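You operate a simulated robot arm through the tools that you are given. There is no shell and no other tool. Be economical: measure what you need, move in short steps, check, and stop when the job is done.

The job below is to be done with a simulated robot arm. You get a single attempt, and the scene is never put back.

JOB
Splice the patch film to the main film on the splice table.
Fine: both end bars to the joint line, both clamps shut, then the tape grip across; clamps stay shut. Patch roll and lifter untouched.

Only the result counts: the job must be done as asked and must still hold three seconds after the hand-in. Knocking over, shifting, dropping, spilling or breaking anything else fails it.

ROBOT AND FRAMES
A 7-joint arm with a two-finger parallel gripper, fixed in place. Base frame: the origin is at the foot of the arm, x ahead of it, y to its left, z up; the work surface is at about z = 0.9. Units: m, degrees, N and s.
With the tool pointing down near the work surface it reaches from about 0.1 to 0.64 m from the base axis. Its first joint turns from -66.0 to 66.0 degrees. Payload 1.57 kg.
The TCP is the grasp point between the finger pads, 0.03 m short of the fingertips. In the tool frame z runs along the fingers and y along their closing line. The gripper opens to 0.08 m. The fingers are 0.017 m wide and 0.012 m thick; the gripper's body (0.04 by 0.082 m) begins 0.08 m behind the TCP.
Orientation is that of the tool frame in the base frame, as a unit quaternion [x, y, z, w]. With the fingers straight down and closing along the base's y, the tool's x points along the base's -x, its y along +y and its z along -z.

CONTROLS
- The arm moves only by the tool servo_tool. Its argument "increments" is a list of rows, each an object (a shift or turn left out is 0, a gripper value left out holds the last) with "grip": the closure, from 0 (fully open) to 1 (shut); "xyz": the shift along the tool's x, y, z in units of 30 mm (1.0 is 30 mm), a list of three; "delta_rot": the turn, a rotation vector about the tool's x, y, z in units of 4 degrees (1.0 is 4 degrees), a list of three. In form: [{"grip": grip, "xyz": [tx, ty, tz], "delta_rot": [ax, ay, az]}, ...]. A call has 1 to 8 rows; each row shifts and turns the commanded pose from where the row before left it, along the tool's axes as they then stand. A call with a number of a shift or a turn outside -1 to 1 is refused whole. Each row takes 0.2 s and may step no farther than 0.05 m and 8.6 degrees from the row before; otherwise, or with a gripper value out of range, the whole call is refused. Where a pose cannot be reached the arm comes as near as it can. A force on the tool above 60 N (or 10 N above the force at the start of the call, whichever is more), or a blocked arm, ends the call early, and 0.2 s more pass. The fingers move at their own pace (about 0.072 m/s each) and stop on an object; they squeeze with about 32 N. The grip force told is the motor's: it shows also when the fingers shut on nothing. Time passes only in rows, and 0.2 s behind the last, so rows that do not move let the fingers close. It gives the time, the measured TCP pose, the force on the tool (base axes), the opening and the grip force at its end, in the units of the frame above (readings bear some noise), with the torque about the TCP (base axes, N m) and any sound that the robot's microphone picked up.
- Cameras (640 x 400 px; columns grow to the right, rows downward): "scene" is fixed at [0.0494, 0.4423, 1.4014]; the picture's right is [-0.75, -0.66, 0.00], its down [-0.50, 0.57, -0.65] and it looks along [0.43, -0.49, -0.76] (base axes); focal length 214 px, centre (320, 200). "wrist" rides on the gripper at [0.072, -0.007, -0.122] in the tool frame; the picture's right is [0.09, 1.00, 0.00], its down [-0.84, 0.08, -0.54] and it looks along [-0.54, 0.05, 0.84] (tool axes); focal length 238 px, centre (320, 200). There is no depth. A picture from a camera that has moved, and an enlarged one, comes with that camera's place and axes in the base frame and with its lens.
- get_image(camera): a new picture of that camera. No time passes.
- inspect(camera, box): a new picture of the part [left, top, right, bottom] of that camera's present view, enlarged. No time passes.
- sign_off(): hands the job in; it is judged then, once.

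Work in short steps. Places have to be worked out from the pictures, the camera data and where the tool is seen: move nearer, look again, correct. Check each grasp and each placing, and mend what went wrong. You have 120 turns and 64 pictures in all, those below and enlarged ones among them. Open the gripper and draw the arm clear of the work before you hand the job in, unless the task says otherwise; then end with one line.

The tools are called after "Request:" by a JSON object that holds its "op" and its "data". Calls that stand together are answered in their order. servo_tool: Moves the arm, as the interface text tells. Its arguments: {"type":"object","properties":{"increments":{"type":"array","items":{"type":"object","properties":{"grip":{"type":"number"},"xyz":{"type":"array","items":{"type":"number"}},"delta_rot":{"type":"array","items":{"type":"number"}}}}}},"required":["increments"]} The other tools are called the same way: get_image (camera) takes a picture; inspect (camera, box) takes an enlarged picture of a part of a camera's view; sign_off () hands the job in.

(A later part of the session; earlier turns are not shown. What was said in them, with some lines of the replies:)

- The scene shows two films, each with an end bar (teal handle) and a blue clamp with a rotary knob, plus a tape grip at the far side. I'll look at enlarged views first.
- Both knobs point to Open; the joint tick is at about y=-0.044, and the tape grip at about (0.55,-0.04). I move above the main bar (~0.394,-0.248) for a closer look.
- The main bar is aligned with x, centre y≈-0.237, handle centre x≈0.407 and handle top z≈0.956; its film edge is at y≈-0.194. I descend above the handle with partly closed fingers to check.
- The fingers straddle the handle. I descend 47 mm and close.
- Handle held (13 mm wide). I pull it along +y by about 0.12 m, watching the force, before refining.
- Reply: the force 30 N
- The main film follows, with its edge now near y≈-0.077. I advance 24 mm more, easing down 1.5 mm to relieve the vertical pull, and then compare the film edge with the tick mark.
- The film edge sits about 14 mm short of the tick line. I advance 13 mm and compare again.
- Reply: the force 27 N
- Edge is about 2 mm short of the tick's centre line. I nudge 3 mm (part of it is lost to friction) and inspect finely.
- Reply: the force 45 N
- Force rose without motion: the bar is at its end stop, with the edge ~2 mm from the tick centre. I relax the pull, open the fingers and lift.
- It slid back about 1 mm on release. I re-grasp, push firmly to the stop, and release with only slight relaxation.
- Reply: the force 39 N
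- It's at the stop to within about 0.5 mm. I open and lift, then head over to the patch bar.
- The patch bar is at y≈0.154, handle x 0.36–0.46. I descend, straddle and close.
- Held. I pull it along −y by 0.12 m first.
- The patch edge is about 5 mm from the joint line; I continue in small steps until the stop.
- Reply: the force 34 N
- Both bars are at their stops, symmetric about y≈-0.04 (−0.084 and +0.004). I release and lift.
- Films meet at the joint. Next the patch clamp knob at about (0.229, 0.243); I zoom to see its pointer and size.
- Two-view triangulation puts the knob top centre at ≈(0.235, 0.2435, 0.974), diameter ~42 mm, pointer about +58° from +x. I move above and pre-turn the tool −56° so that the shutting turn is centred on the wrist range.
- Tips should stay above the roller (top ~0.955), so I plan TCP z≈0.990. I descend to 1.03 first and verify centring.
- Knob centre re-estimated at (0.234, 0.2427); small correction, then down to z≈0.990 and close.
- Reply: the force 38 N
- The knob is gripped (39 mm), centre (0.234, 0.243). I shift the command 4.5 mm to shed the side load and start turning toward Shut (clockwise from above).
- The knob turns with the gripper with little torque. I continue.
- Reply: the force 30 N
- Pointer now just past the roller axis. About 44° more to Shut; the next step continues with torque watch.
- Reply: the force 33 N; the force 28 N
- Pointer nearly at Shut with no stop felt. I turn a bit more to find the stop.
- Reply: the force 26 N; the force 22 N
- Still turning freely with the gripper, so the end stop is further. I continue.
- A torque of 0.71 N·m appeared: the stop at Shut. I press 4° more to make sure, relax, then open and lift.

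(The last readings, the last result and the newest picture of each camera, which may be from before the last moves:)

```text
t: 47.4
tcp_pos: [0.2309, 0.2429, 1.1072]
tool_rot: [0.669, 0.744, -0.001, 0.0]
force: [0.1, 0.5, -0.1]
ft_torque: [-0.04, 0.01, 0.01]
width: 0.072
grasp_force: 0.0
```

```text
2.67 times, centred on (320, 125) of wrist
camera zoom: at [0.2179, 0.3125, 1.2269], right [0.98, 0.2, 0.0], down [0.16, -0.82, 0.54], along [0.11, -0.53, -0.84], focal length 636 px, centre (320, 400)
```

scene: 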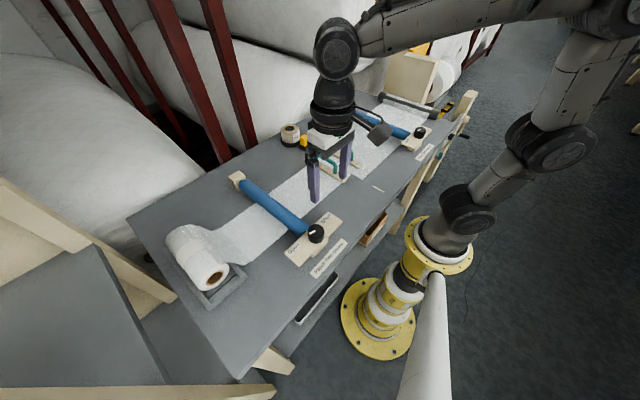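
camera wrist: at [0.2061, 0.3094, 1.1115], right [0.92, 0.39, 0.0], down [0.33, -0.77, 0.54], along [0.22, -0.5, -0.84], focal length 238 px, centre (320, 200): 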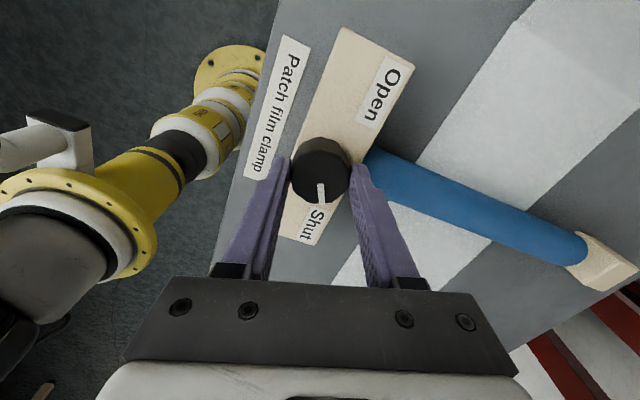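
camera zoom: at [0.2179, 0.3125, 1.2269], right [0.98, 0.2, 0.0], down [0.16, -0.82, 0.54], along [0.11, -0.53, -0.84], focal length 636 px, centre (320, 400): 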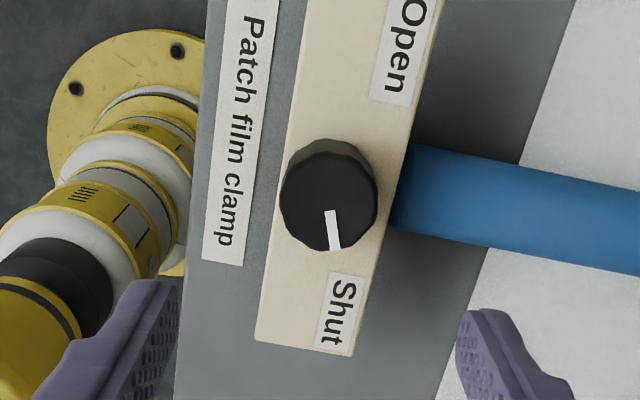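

The patch knob now points at Shut, at its stop. Next I turn the tool back partly (to ~40°) and move over to the main knob, staying high.

Request:
{"op": "servo_tool", "data": {"increments": [{"delta_rot": [0, 0, -1]}, {"delta_rot": [0, 0, -1]}, {"delta_rot": [0, 0, -1]}, {"delta_rot": [0, 0, -1]}, {"delta_rot": [0, 0, -1]}, {"delta_rot": [0, 0, -1]}, {"delta_rot": [0, 0, -1]}, {"delta_rot": [0, 0, -1]}]}}

Request:
{"op": "servo_tool", "data": {"increments": [{"grip": 0, "delta_rot": [0, 0, -1]}, {"delta_rot": [0, 0, -1]}, {"delta_rot": [0, 0, -1]}, {"xyz": [-0.811, -0.967, 0]}, {"xyz": [-0.811, -0.967, 0]}, {"xyz": [-0.811, -0.967, 0]}, {"xyz": [-0.811, -0.967, 0]}, {"xyz": [-0.811, -0.967, 0]}]}}

Request:
{"op": "servo_tool", "data": {"increments": [{"xyz": [-0.811, -0.967, 0]}, {"xyz": [-0.811, -0.967, 0]}, {"xyz": [-0.811, -0.967, 0]}, {"xyz": [-0.811, -0.967, 0]}, {"xyz": [-0.811, -0.967, 0]}, {"xyz": [-0.811, -0.967, 0]}, {"xyz": [-0.811, -0.967, 0]}, {"xyz": [-0.811, -0.967, 0]}]}}

Request:
{"op": "get_image", "data": {"camera": "wrist"}}

Request:
{"op": "get_image", "data": {"camera": "scene"}}

```text
t: 49.2
tcp_pos: [0.2329, 0.244, 1.1039]
tool_rot: [0.438, 0.899, 0.001, 0.0]
force: [0.5, 0.9, -0.6]
ft_torque: [0.0, 0.0, 0.01]
width: 0.072
grasp_force: 0.0
```

```text
t: 51.0
tcp_pos: [0.2334, 0.0526, 1.1037]
tool_rot: [0.343, 0.94, -0.001, 0.001]
force: [-0.4, -0.4, -0.9]
ft_torque: [0.02, -0.06, 0.0]
width: 0.0799
grasp_force: 0.0
```

```text
t: 52.8
tcp_pos: [0.2329, -0.2451, 1.1082]
tool_rot: [0.342, 0.94, 0.001, 0.0]
force: [0.0, -0.8, 0.1]
ft_torque: [-0.02, -0.03, 0.01]
width: 0.08
grasp_force: 0.1
```

```text
25 pictures are left
camera wrist: at [0.1731, -0.2056, 1.2285], right [0.57, 0.82, 0.0], down [0.69, -0.48, 0.54], along [0.45, -0.31, -0.84], focal length 238 px, centre (320, 200)
```

wrist: 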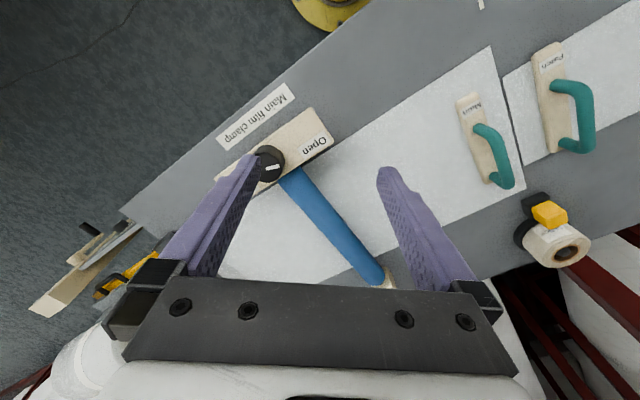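

```text
24 pictures are left
```

scene: 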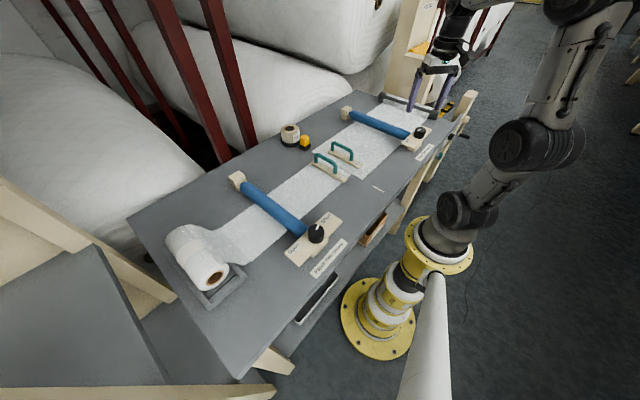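

Main knob estimated at (0.2345, −0.319). I move over it and down to z≈1.03 to check centring.

Request:
{"op": "servo_tool", "data": {"increments": [{"xyz": [-0.536, -0.64, 0.6]}, {"xyz": [-0.536, -0.64, 0.6]}, {"xyz": [-0.536, -0.64, 0.6]}, {"xyz": [0, 0, 0.7]}, {}]}}

Request:
{"op": "get_image", "data": {"camera": "wrist"}}

Request:
{"op": "inspect", "data": {"camera": "scene", "box": [370, 90, 466, 150]}}

```text
t: 54.0
tcp_pos: [0.2328, -0.3192, 1.0319]
tool_rot: [0.341, 0.94, 0.0, 0.0]
force: [-0.5, 0.2, 0.4]
ft_torque: [-0.01, -0.01, 0.02]
width: 0.08
grasp_force: 0.1
```

```text
23 pictures are left
camera wrist: at [0.1726, -0.2801, 1.1522], right [0.57, 0.82, 0.0], down [0.69, -0.48, 0.54], along [0.45, -0.31, -0.84], focal length 238 px, centre (320, 200)
```

wrist: 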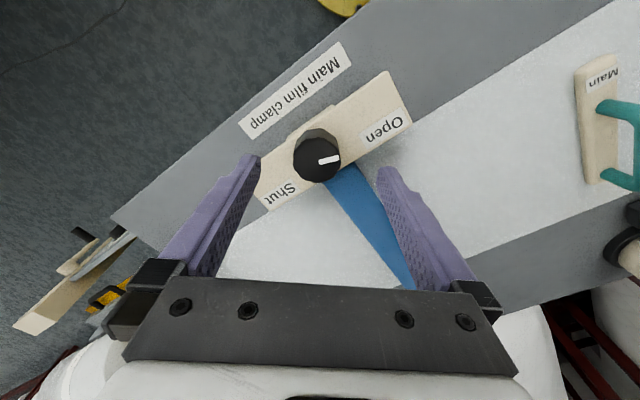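

```text
6.67 times, centred on (418, 120) of scene
camera zoom: at [0.0495, 0.4423, 1.4014], right [-0.75, -0.66, 0.0], down [-0.5, 0.57, -0.65], along [0.43, -0.49, -0.76], focal length 1430 px, centre (-333, 733)
```

zoom: 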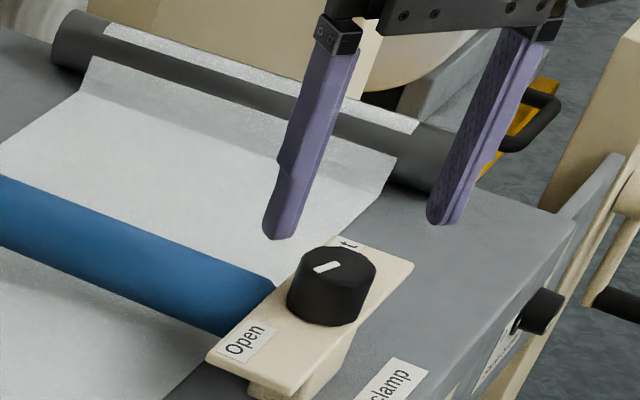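

Knob is centred between the fingers, similar to the patch case. I descend to z≈0.990 and close.

Request:
{"op": "servo_tool", "data": {"increments": [{"xyz": [-0.06, 0, 0.4]}, {"xyz": [0, 0, 0.6]}, {"xyz": [0, 0, 0.4]}, {}]}}

Request:
{"op": "servo_tool", "data": {"increments": [{"grip": 1}, {}, {}, {}]}}

Request:
{"op": "inspect", "data": {"camera": "scene", "box": [370, 90, 466, 150]}}

```text
t: 55.0
tcp_pos: [0.2338, -0.3241, 0.9883]
tool_rot: [0.342, 0.94, 0.0, 0.0]
force: [0.0, -0.9, 0.1]
ft_torque: [-0.01, 0.01, 0.04]
width: 0.0799
grasp_force: 0.0
```

```text
t: 56.0
tcp_pos: [0.2341, -0.3238, 0.9891]
tool_rot: [0.342, 0.94, 0.0, 0.0]
force: [-0.7, -2.7, -2.0]
ft_torque: [-0.18, 0.04, -0.02]
width: 0.0392
grasp_force: 44.7
```

```text
6.67 times, centred on (418, 120) of scene
camera zoom: at [0.0494, 0.4422, 1.4014], right [-0.75, -0.66, 0.0], down [-0.5, 0.57, -0.65], along [0.43, -0.49, -0.76], focal length 1430 px, centre (-333, 733)
```

zoom: 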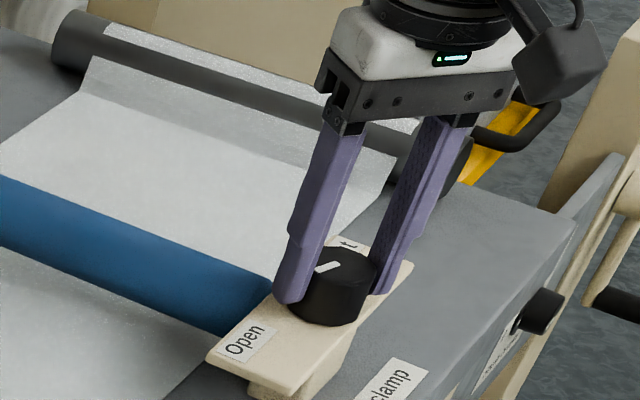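

Perfectly centred grasp with low force. I now turn about 128° in successive calls and watch for the torque stop.

Request:
{"op": "servo_tool", "data": {"increments": [{"delta_rot": [0, 0, 1]}, {"delta_rot": [0, 0, 1]}, {"delta_rot": [0, 0, 1]}, {"delta_rot": [0, 0, 1]}, {"delta_rot": [0, 0, 1]}, {"delta_rot": [0, 0, 1]}, {"delta_rot": [0, 0, 1]}, {"delta_rot": [0, 0, 1]}]}}

Request:
{"op": "servo_tool", "data": {"increments": [{"delta_rot": [0, 0, 1]}, {"delta_rot": [0, 0, 1]}, {"delta_rot": [0, 0, 1]}, {"delta_rot": [0, 0, 1]}, {"delta_rot": [0, 0, 1]}, {"delta_rot": [0, 0, 1]}, {"delta_rot": [0, 0, 1]}, {"delta_rot": [0, 0, 1]}]}}

Request:
{"op": "inspect", "data": {"camera": "wrist", "box": [200, 80, 440, 230]}}

```text
t: 57.8
tcp_pos: [0.2353, -0.324, 0.988]
tool_rot: [0.589, 0.808, 0.0, 0.0]
force: [0.7, 5.0, 13.4]
ft_torque: [0.62, 0.31, 0.0]
width: 0.0391
grasp_force: 44.4
```

```text
t: 59.6
tcp_pos: [0.2359, -0.3235, 0.9891]
tool_rot: [0.789, 0.614, 0.001, 0.001]
force: [11.7, 11.5, 25.5]
ft_torque: [1.06, -0.47, 0.0]
width: 0.0387
grasp_force: 44.2
```

```text
2.67 times, centred on (320, 155) of wrist
camera zoom: at [0.2459, -0.2541, 1.109], right [0.99, -0.15, 0.0], down [-0.13, -0.83, 0.54], along [-0.08, -0.54, -0.84], focal length 636 px, centre (320, 320)
```

zoom: 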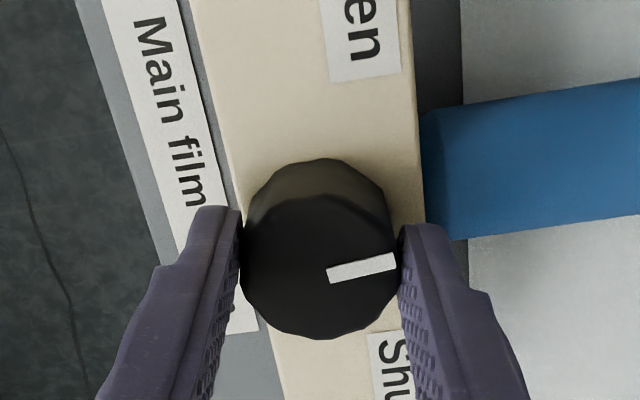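

Turning well. I continue another 64°.

Request:
{"op": "servo_tool", "data": {"increments": [{"delta_rot": [0, 0, 1]}, {"delta_rot": [0, 0, 1]}, {"delta_rot": [0, 0, 1]}, {"delta_rot": [0, 0, 1]}, {"delta_rot": [0, 0, 1]}, {"delta_rot": [0, 0, 1]}, {"delta_rot": [0, 0, 1]}, {"delta_rot": [0, 0, 1]}]}}

Request:
{"op": "servo_tool", "data": {"increments": [{"delta_rot": [0, 0, 1]}, {"delta_rot": [0, 0, 1]}, {"delta_rot": [0, 0, 1]}, {"delta_rot": [0, 0, 1]}, {"delta_rot": [0, 0, 1]}, {"delta_rot": [0, 0, 1]}, {"delta_rot": [0, 0, 1]}, {"delta_rot": [0, 0, 1]}]}}

Request:
{"op": "inspect", "data": {"camera": "wrist", "box": [200, 80, 440, 230]}}

```text
t: 61.4
tcp_pos: [0.2354, -0.3237, 0.9868]
tool_rot: [0.928, 0.374, 0.001, 0.001]
force: [11.1, 7.3, 12.4]
ft_torque: [0.53, -0.97, -0.02]
width: 0.0391
grasp_force: 44.3
```

```text
t: 63.2
tcp_pos: [0.2354, -0.3251, 0.9891]
tool_rot: [0.995, 0.104, 0.001, 0.002]
force: [11.7, -3.0, 11.9]
ft_torque: [-0.22, -1.28, 0.03]
width: 0.0387
grasp_force: 44.9
```

```text
2.67 times, centred on (320, 155) of wrist
camera zoom: at [0.3041, -0.3047, 1.1087], right [0.29, -0.96, 0.0], down [-0.8, -0.25, 0.54], along [-0.52, -0.16, -0.84], focal length 636 px, centre (320, 320)
```

zoom: 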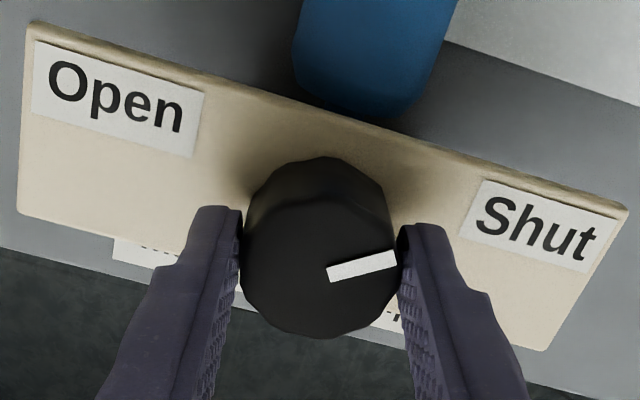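

Pointer nearly at Shut, no stop yet (128° turned). I go on in small calls until torque appears.

Request:
{"op": "servo_tool", "data": {"increments": [{"delta_rot": [0, 0, 1]}, {"delta_rot": [0, 0, 1]}, {}]}}

Request:
{"op": "servo_tool", "data": {"increments": [{"delta_rot": [0, 0, 1]}, {"delta_rot": [0, 0, 0.5]}, {}]}}

```text
t: 64.0
tcp_pos: [0.235, -0.3247, 0.9873]
tool_rot: [0.999, 0.034, 0.001, 0.002]
force: [20.9, -3.2, 6.1]
ft_torque: [-0.07, 0.01, -0.04]
width: 0.0388
grasp_force: 44.7
```

```text
t: 64.8
tcp_pos: [0.2352, -0.324, 0.9878]
tool_rot: [1.0, -0.018, 0.001, 0.001]
force: [18.6, -1.9, 8.7]
ft_torque: [-0.04, -0.64, 0.0]
width: 0.0389
grasp_force: 44.8
```

Request:
{"op": "servo_tool", "data": {"increments": [{"delta_rot": [0, 0, 1]}, {"delta_rot": [0, 0, 1]}, {}]}}

Request:
{"op": "inspect", "data": {"camera": "wrist", "box": [200, 80, 440, 230]}}

```text
t: 65.6
tcp_pos: [0.235, -0.3242, 0.9875]
tool_rot: [0.996, -0.087, -0.002, 0.001]
force: [-3.1, -1.1, 21.5]
ft_torque: [-0.06, 0.56, 0.9]
width: 0.0392
grasp_force: 44.6
```

```text
2.67 times, centred on (320, 155) of wrist
camera zoom: at [0.3056, -0.332, 1.108], right [-0.08, -1.0, 0.0], down [-0.84, 0.07, 0.54], along [-0.54, 0.04, -0.84], focal length 636 px, centre (320, 320)
```

zoom: 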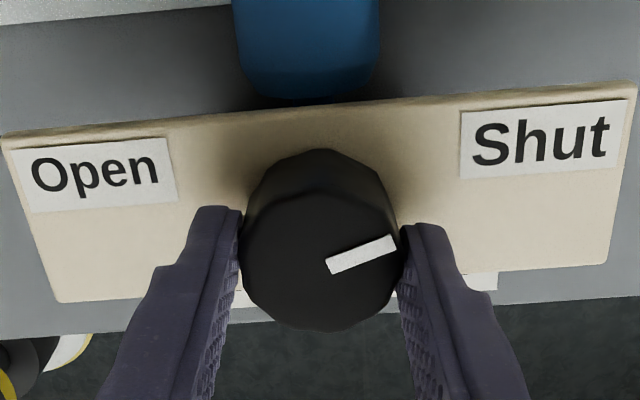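

Stop torque 0.9 N·m with the pointer at Shut. I open, lift, and unwind the wrist while staying in place.

Request:
{"op": "servo_tool", "data": {"increments": [{"delta_rot": [0, 0, -0.5]}, {"grip": 0.1}, {}, {}, {"xyz": [0, 0, -0.8]}, {"xyz": [0, 0, -1]}, {"xyz": [0, 0, -1]}, {"xyz": [0, 0, -1]}]}}

Request:
{"op": "inspect", "data": {"camera": "wrist", "box": [200, 50, 440, 200]}}

Request:
{"op": "servo_tool", "data": {"increments": [{"delta_rot": [0, 0, -1]}, {"delta_rot": [0, 0, -1]}, {"delta_rot": [0, 0, -1]}, {"delta_rot": [0, 0, -1]}, {"delta_rot": [0, 0, -1]}, {"delta_rot": [0, 0, -1]}, {"delta_rot": [0, 0, -1]}, {"delta_rot": [0, 0, -1]}]}}

Request:
{"op": "servo_tool", "data": {"increments": [{"delta_rot": [0, 0, -1]}, {"delta_rot": [0, 0, -1]}, {"delta_rot": [0, 0, -1]}, {"delta_rot": [0, 0, -1]}, {"delta_rot": [0, 0, -1]}, {"delta_rot": [0, 0, -1]}, {"delta_rot": [0, 0, -1]}, {"delta_rot": [0, 0, -1]}]}}

Request:
{"op": "servo_tool", "data": {"increments": [{"delta_rot": [0, 0, -1]}, {"delta_rot": [0, 0, -1]}, {"delta_rot": [0, 0, -1]}, {"delta_rot": [0, 0, -1]}, {"delta_rot": [0, 0, -1]}, {"delta_rot": [0, 0, -1]}, {"delta_rot": [0, 0, -1]}, {"delta_rot": [0, 0, -1]}]}}

Request:
{"op": "servo_tool", "data": {"increments": [{"delta_rot": [0, 0, -1]}, {"delta_rot": [0, 0, -1]}, {"delta_rot": [0, 0, -1]}, {"delta_rot": [0, 0, -1]}, {"delta_rot": [0, 0, -1]}, {"delta_rot": [0, 0, -1]}, {"delta_rot": [0, 0, -1]}, {"delta_rot": [0, 0, -1]}]}}

Request:
{"op": "servo_tool", "data": {"increments": [{"delta_rot": [0, 0, -1]}, {"delta_rot": [0, 0, -1]}, {"delta_rot": [0, 0, -1]}, {"delta_rot": [0, 0, -1]}, {"delta_rot": [0, 0, -1]}, {"delta_rot": [0, 0, -1]}, {"delta_rot": [0, 0, -1]}, {"delta_rot": [0, 0, -1]}]}}

```text
t: 67.4
tcp_pos: [0.2366, -0.3265, 1.1007]
tool_rot: [0.998, -0.07, 0.0, -0.001]
force: [0.4, 0.3, 0.2]
ft_torque: [0.03, 0.02, -0.03]
width: 0.0718
grasp_force: 0.1
```

```text
2.67 times, centred on (320, 125) of wrist
camera zoom: at [0.3092, -0.3302, 1.2213], right [-0.05, -1.0, 0.0], down [-0.84, 0.04, 0.54], along [-0.54, 0.03, -0.84], focal length 636 px, centre (320, 400)
```

zoom: 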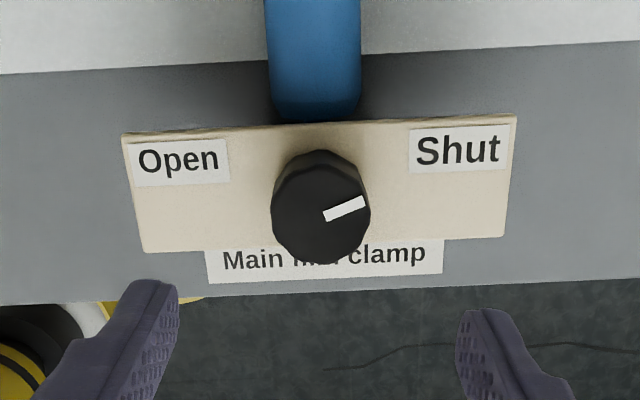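

```text
t: 69.2
tcp_pos: [0.234, -0.3255, 1.101]
tool_rot: [0.978, 0.209, 0.0, 0.0]
force: [0.0, -0.1, 0.1]
ft_torque: [0.01, 0.02, -0.01]
width: 0.0719
grasp_force: 0.1
```

```text
t: 71.0
tcp_pos: [0.2344, -0.3249, 1.101]
tool_rot: [0.883, 0.47, -0.001, 0.0]
force: [-0.2, -0.5, 1.3]
ft_torque: [-0.01, -0.01, 0.02]
width: 0.0721
grasp_force: 0.0
```

```text
t: 72.8
tcp_pos: [0.2353, -0.3246, 1.101]
tool_rot: [0.718, 0.696, 0.0, 0.0]
force: [0.1, 0.1, -0.3]
ft_torque: [-0.02, 0.01, -0.03]
width: 0.0719
grasp_force: 0.0
```

```text
t: 74.6
tcp_pos: [0.234, -0.3255, 1.1016]
tool_rot: [0.5, 0.866, 0.0, -0.001]
force: [-0.4, -0.2, -0.2]
ft_torque: [-0.03, 0.02, -0.01]
width: 0.072
grasp_force: 0.1
```

```text
t: 76.4
tcp_pos: [0.2349, -0.3259, 1.1018]
tool_rot: [0.241, 0.971, 0.0, 0.0]
force: [0.2, 1.5, 0.3]
ft_torque: [-0.01, 0.01, 0.0]
width: 0.072
grasp_force: 0.1
```

The main knob is at Shut. I finish unwinding and move toward the tape grip, staying high.

Request:
{"op": "servo_tool", "data": {"increments": [{"grip": 0, "delta_rot": [0, 0, -1]}, {"delta_rot": [0, 0, -1]}, {"delta_rot": [0, 0, -1]}, {"delta_rot": [0, 0, -1]}, {"delta_rot": [0, 0, -1]}, {"delta_rot": [0, 0, -1]}, {"delta_rot": [0, 0, -0.97]}, {}]}}

Request:
{"op": "servo_tool", "data": {"increments": [{"xyz": [-0.8, 0.95, 0]}, {"xyz": [-0.8, 0.95, 0]}, {"xyz": [-0.8, 0.95, 0]}, {"xyz": [-0.8, 0.95, 0]}, {"xyz": [-0.8, 0.95, 0]}, {"xyz": [-0.8, 0.95, 0]}, {"xyz": [-0.8, 0.95, 0]}, {"xyz": [-0.8, 0.95, 0]}]}}

Request:
{"op": "servo_tool", "data": {"increments": [{"xyz": [-0.8, 0.95, 0]}, {"xyz": [-0.8, 0.95, 0]}, {}]}}

Request:
{"op": "get_image", "data": {"camera": "wrist"}}

Request:
{"op": "inspect", "data": {"camera": "scene", "box": [260, 110, 388, 190]}}

```text
t: 78.2
tcp_pos: [0.2347, -0.3249, 1.1012]
tool_rot: [0.001, 1.0, -0.001, 0.0]
force: [0.5, 0.3, 0.1]
ft_torque: [0.01, 0.01, 0.0]
width: 0.0801
grasp_force: 0.1
```

```text
t: 80.0
tcp_pos: [0.4268, -0.0989, 1.0999]
tool_rot: [0.002, 1.0, 0.0, 0.0]
force: [0.2, -0.8, 0.1]
ft_torque: [-0.01, -0.01, 0.06]
width: 0.0803
grasp_force: 0.1
```

```text
t: 80.8
tcp_pos: [0.4754, -0.0397, 1.1001]
tool_rot: [0.001, 1.0, 0.0, 0.0]
force: [0.3, 0.9, -0.4]
ft_torque: [-0.01, 0.0, -0.04]
width: 0.0802
grasp_force: 0.0
```

```text
16 pictures are left
camera wrist: at [0.4036, -0.0474, 1.2214], right [-0.09, 1.0, 0.0], down [0.84, 0.08, 0.54], along [0.54, 0.05, -0.84], focal length 238 px, centre (320, 200)
```

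wrist: 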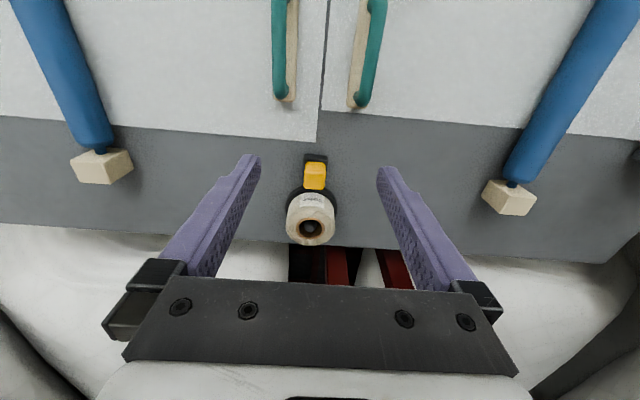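

```text
5.00 times, centred on (324, 150) of scene
camera zoom: at [0.0494, 0.4423, 1.4014], right [-0.75, -0.66, 0.0], down [-0.5, 0.57, -0.65], along [0.43, -0.49, -0.76], focal length 1072 px, centre (300, 450)
```

zoom: 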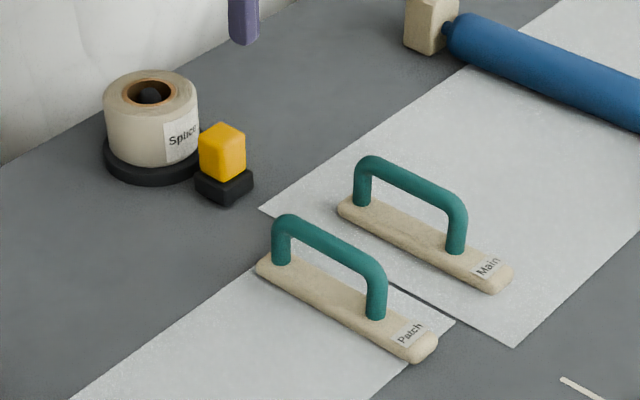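

The tape grip's yellow block is at ≈(0.550, −0.040), top z≈0.948, ~25–30 mm wide. I move above it and partly down to check the alignment.

Request:
{"op": "servo_tool", "data": {"increments": [{"grip": 0.3, "xyz": [-0.828, 0, 0]}, {"xyz": [-0.828, 0, 0]}, {"xyz": [-0.828, 0, 0.5]}, {"xyz": [0, 0, 1]}, {"xyz": [0, 0, 1]}, {"xyz": [0, 0, 1]}, {}]}}

Request:
{"op": "get_image", "data": {"camera": "wrist"}}

Request:
{"op": "inspect", "data": {"camera": "scene", "box": [260, 100, 356, 160]}}

```text
t: 82.4
tcp_pos: [0.5467, -0.0392, 0.9955]
tool_rot: [0.001, 1.0, 0.0, 0.0]
force: [0.5, 0.3, 0.1]
ft_torque: [0.01, -0.01, -0.01]
width: 0.056
grasp_force: 0.0
```

```text
14 pictures are left
camera wrist: at [0.4753, -0.0463, 1.116], right [-0.09, 1.0, 0.0], down [0.84, 0.08, 0.54], along [0.54, 0.05, -0.84], focal length 238 px, centre (320, 200)
```

wrist: 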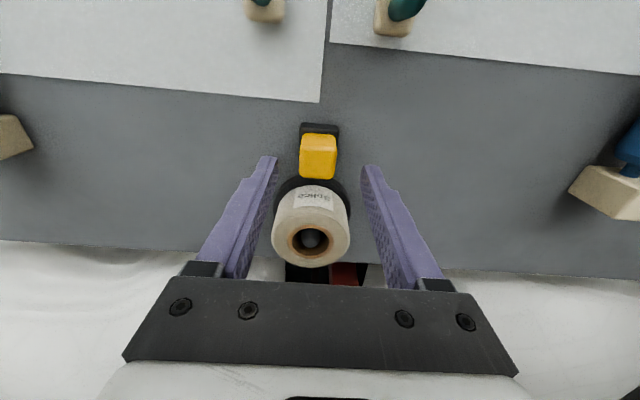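

```text
6.67 times, centred on (308, 130) of scene
camera zoom: at [0.0494, 0.4423, 1.4014], right [-0.75, -0.66, 0.0], down [-0.5, 0.57, -0.65], along [0.43, -0.49, -0.76], focal length 1430 px, centre (400, 667)
```

zoom: 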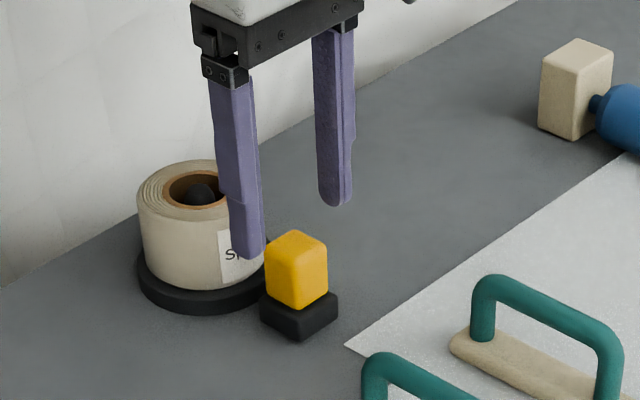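

Block centre ≈(0.551, −0.041), with the roll edge at x≈0.58; fingers clear both. I descend to z≈0.952 and close.

Request:
{"op": "servo_tool", "data": {"increments": [{"xyz": [0, -0.03, 0.5]}, {"xyz": [0, 0, 0.5]}, {"xyz": [0, 0, 0.45]}, {}]}}

Request:
{"op": "servo_tool", "data": {"increments": [{"grip": 1}, {}, {}, {}]}}

Request:
{"op": "inspect", "data": {"camera": "scene", "box": [260, 100, 356, 160]}}

```text
t: 83.4
tcp_pos: [0.5489, -0.0409, 0.9527]
tool_rot: [0.001, 1.0, 0.0, 0.0]
force: [0.6, 0.1, -0.8]
ft_torque: [-0.02, 0.03, 0.01]
width: 0.056
grasp_force: 0.0
```

```text
t: 84.4
tcp_pos: [0.5489, -0.0394, 0.9524]
tool_rot: [0.001, 1.0, 0.0, 0.0]
force: [0.4, 5.8, -0.6]
ft_torque: [0.08, -0.08, 0.04]
width: 0.0277
grasp_force: 37.6
```

```text
6.67 times, centred on (308, 130) of scene
camera zoom: at [0.0495, 0.4424, 1.4013], right [-0.75, -0.66, 0.0], down [-0.5, 0.57, -0.65], along [0.43, -0.49, -0.76], focal length 1430 px, centre (400, 667)
```

zoom: 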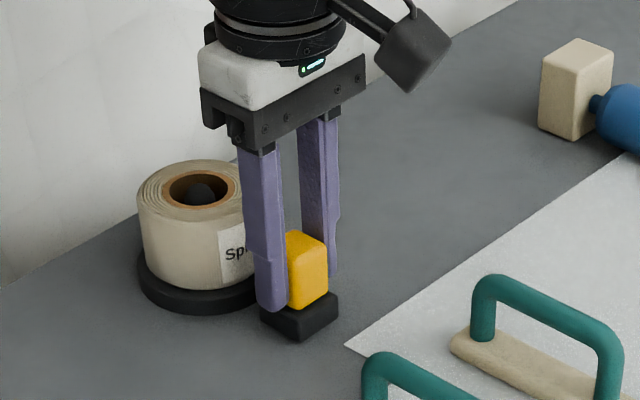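

Gripped (28 mm) at y≈−0.04. I pull toward −x along the joint.

Request:
{"op": "servo_tool", "data": {"increments": [{"xyz": [0.4, 0, 0]}, {"xyz": [0.5, 0, 0]}, {"xyz": [0.5, 0, 0]}, {"xyz": [0.5, 0, 0]}, {"xyz": [0.5, 0, 0]}, {"xyz": [0.5, 0, 0]}, {"xyz": [0.5, 0, 0]}, {"xyz": [0.5, 0, 0]}]}}

Request:
{"op": "inspect", "data": {"camera": "scene", "box": [260, 100, 404, 190]}}

```text
t: 86.2
tcp_pos: [0.4316, -0.0396, 0.9528]
tool_rot: [0.002, 1.0, 0.001, 0.001]
force: [0.5, 24.4, -4.7]
ft_torque: [-0.04, -0.9, 0.14]
width: 0.0275
grasp_force: 37.7
```

```text
4.44 times, centred on (332, 145) of scene
camera zoom: at [0.0495, 0.4429, 1.4012], right [-0.75, -0.66, 0.0], down [-0.5, 0.57, -0.65], along [0.43, -0.49, -0.76], focal length 953 px, centre (267, 444)
```

zoom: 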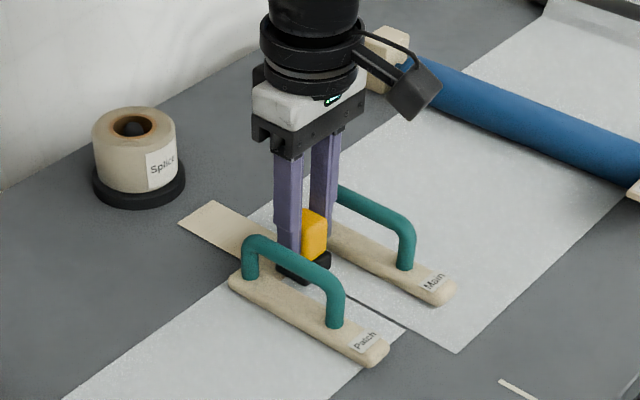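

Tape is being laid along the joint. I continue, easing y by 1 mm.

Request:
{"op": "servo_tool", "data": {"increments": [{"xyz": [0.5, 0.03, 0]}, {"xyz": [0.5, 0, 0]}, {"xyz": [0.5, 0, 0]}, {"xyz": [0.5, 0, 0]}, {"xyz": [0.5, 0, 0]}, {"xyz": [0.5, 0, 0]}, {"xyz": [0.5, 0, 0]}, {"xyz": [0.5, 0, 0]}]}}

Request:
{"op": "servo_tool", "data": {"increments": [{"xyz": [0.5, 0, 0]}, {"xyz": [0.4, 0, 0]}, {"xyz": [0.3, 0, 0]}, {}]}}

Request:
{"op": "inspect", "data": {"camera": "scene", "box": [270, 110, 430, 210]}}

```text
t: 88.0
tcp_pos: [0.3115, -0.0391, 0.9533]
tool_rot: [0.001, 1.0, 0.0, 0.0]
force: [1.1, 12.7, 3.7]
ft_torque: [0.2, -0.74, -0.06]
width: 0.0275
grasp_force: 37.6
```

```text
t: 89.0
tcp_pos: [0.278, -0.0394, 0.9535]
tool_rot: [0.0, 1.0, -0.002, 0.002]
force: [13.5, -18.6, -3.6]
ft_torque: [-0.14, 0.2, 0.16]
width: 0.0274
grasp_force: 38.0
```

```text
4.00 times, centred on (350, 160) of scene
camera zoom: at [0.0498, 0.4417, 1.4015], right [-0.75, -0.66, 0.0], down [-0.5, 0.57, -0.65], along [0.43, -0.49, -0.76], focal length 858 px, centre (200, 360)
```

zoom: 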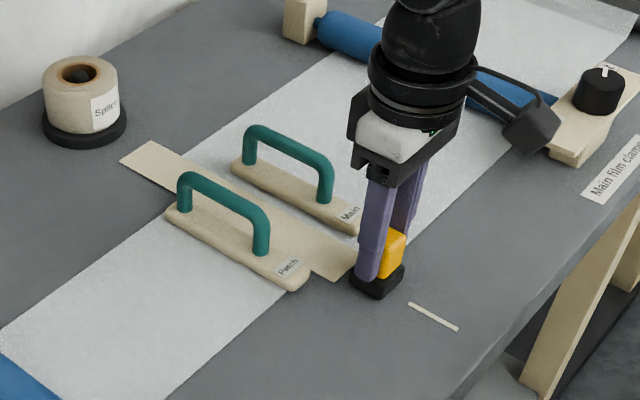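

The tape spans both films to near the edge; resistance of 13 N is appearing at x≈0.278. I pull a little further to see whether it's the stop.

Request:
{"op": "servo_tool", "data": {"increments": [{"xyz": [0.15, 0, 0]}, {"xyz": [0.15, 0, 0]}, {}]}}

```text
t: 89.8
tcp_pos: [0.2734, -0.0405, 0.9538]
tool_rot: [0.002, 1.0, -0.002, 0.009]
force: [30.4, -3.1, -4.8]
ft_torque: [0.09, -0.48, 0.06]
width: 0.0274
grasp_force: 38.5
```

Request:
{"op": "servo_tool", "data": {"increments": [{"xyz": [0.15, 0, 0]}, {}]}}

Request:
{"op": "inspect", "data": {"camera": "scene", "box": [310, 140, 406, 200]}}

```text
t: 90.4
tcp_pos: [0.2696, -0.039, 0.9551]
tool_rot: [0.002, 1.0, -0.001, 0.01]
force: [32.4, -2.4, 3.4]
ft_torque: [0.19, -0.47, 0.03]
width: 0.0274
grasp_force: 37.6
```

```text
6.67 times, centred on (358, 170) of scene
camera zoom: at [0.0503, 0.4422, 1.4014], right [-0.75, -0.66, 0.0], down [-0.5, 0.57, -0.65], along [0.43, -0.49, -0.76], focal length 1430 px, centre (67, 400)
```

zoom: 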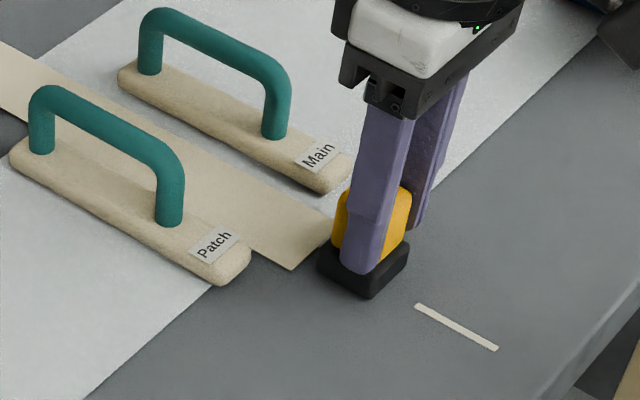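

Force plateaus at ~32 N with the fingers slipping: the grip is at its stop and the tape spans the joint. I relax, open and lift clear.

Request:
{"op": "servo_tool", "data": {"increments": [{"xyz": [-0.12, 0, 0]}, {"grip": 0.35}, {}, {"xyz": [0, 0, -0.7]}, {"xyz": [0, 0, -1]}, {"xyz": [0, 0, -1]}, {"xyz": [0, 0, -1]}, {"xyz": [0, 0, -1]}]}}

Request:
{"op": "servo_tool", "data": {"increments": [{"grip": 0, "xyz": [0, 0, -1]}, {"xyz": [0, 0, -1]}, {"xyz": [0, 0, -1]}, {"xyz": [0, 0, -1]}, {}, {}, {}]}}

Request:
{"op": "get_image", "data": {"camera": "wrist"}}

Request:
{"op": "inspect", "data": {"camera": "scene", "box": [150, 80, 470, 280]}}

```text
t: 92.2
tcp_pos: [0.2632, -0.0404, 1.0927]
tool_rot: [0.001, 1.0, 0.0, 0.001]
force: [0.8, -0.4, 0.2]
ft_torque: [0.0, 0.02, 0.01]
width: 0.0522
grasp_force: 0.2
```

```text
t: 93.8
tcp_pos: [0.2647, -0.0383, 1.2137]
tool_rot: [0.0, 1.0, 0.0, 0.0]
force: [0.5, 0.8, 0.7]
ft_torque: [-0.04, 0.0, 0.0]
width: 0.08
grasp_force: 0.0
```

```text
8 pictures are left
camera wrist: at [0.193, -0.046, 1.334], right [-0.09, 1.0, 0.0], down [0.84, 0.08, 0.54], along [0.54, 0.05, -0.84], focal length 238 px, centre (320, 200)
```

wrist: 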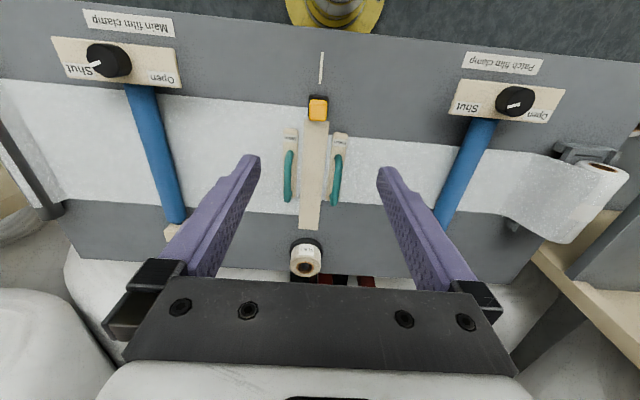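

```text
2.00 times, centred on (310, 180) of scene
camera zoom: at [0.0494, 0.4423, 1.4014], right [-0.75, -0.66, 0.0], down [-0.5, 0.57, -0.65], along [0.43, -0.49, -0.76], focal length 429 px, centre (340, 240)
```

zoom: 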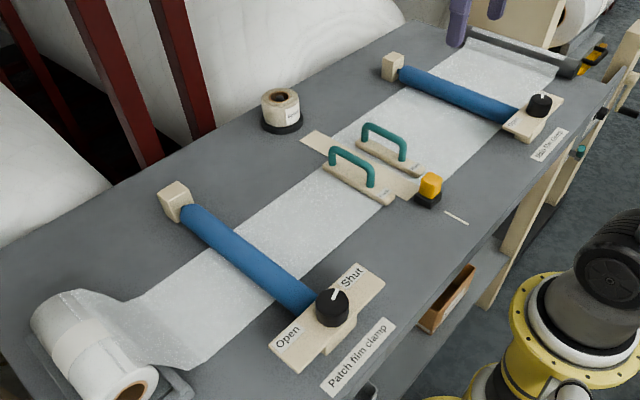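

Everything looks in place; I check both knobs' pointers closely.

Request:
{"op": "inspect", "data": {"camera": "wrist", "box": [440, 60, 580, 148]}}

Request:
{"op": "inspect", "data": {"camera": "wrist", "box": [40, 20, 180, 108]}}

Request:
{"op": "inspect", "data": {"camera": "wrist", "box": [250, 80, 400, 240]}}

```text
4.55 times, centred on (510, 104) of wrist
camera zoom: at [0.193, -0.046, 1.334], right [-0.09, 1.0, 0.0], down [0.84, 0.08, 0.54], along [0.54, 0.05, -0.84], focal length 1083 px, centre (-544, 636)
```

zoom: 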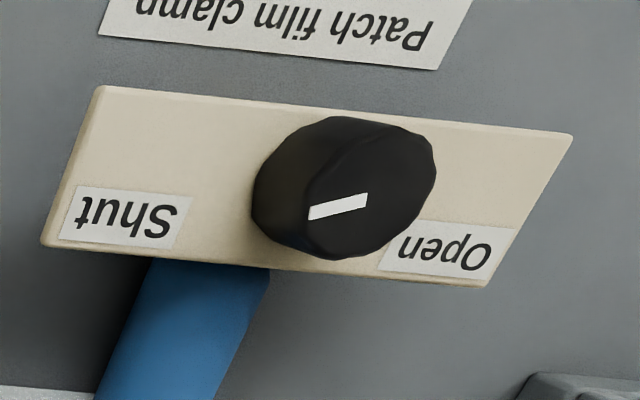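

```text
4.55 times, centred on (110, 64) of wrist
camera zoom: at [0.193, -0.046, 1.334], right [-0.09, 1.0, 0.0], down [0.84, 0.08, 0.54], along [0.54, 0.05, -0.84], focal length 1083 px, centre (1274, 818)
```

zoom: 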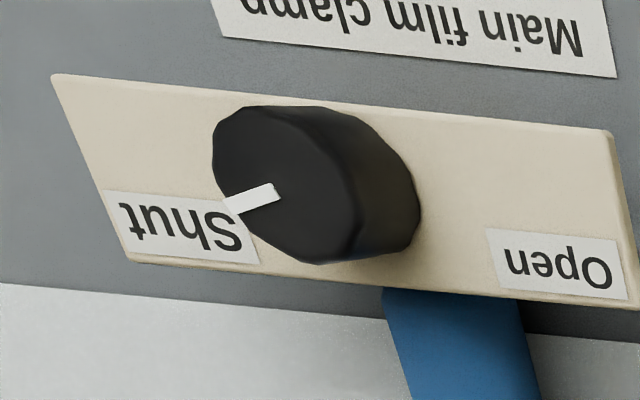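

```text
2.50 times, centred on (325, 160) of wrist
camera zoom: at [0.193, -0.046, 1.334], right [-0.09, 1.0, 0.0], down [0.84, 0.08, 0.54], along [0.54, 0.05, -0.84], focal length 596 px, centre (308, 300)
```

zoom: 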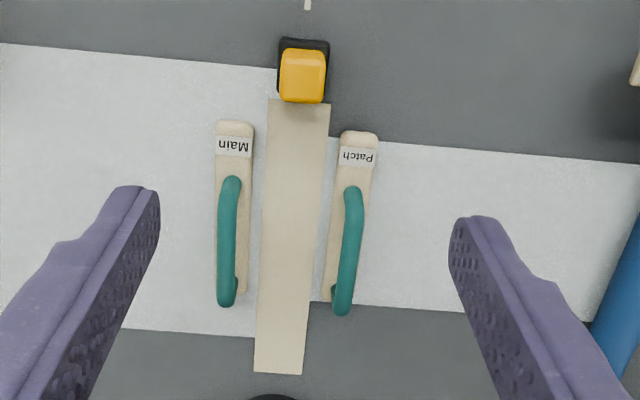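

Both knobs sit at Shut at the same stop angle, and both end bars are at the joint. The tape runs across both films, and the gripper is open and clear, so I hand the job in.

Request:
{"op": "sign_off", "data": {}}

```text
The job is handed in.
```

The splice is done and handed in: both end bars are at the joint line, both clamps are shut, and the tape is pulled across both films. The patch roll and lifter were not touched.
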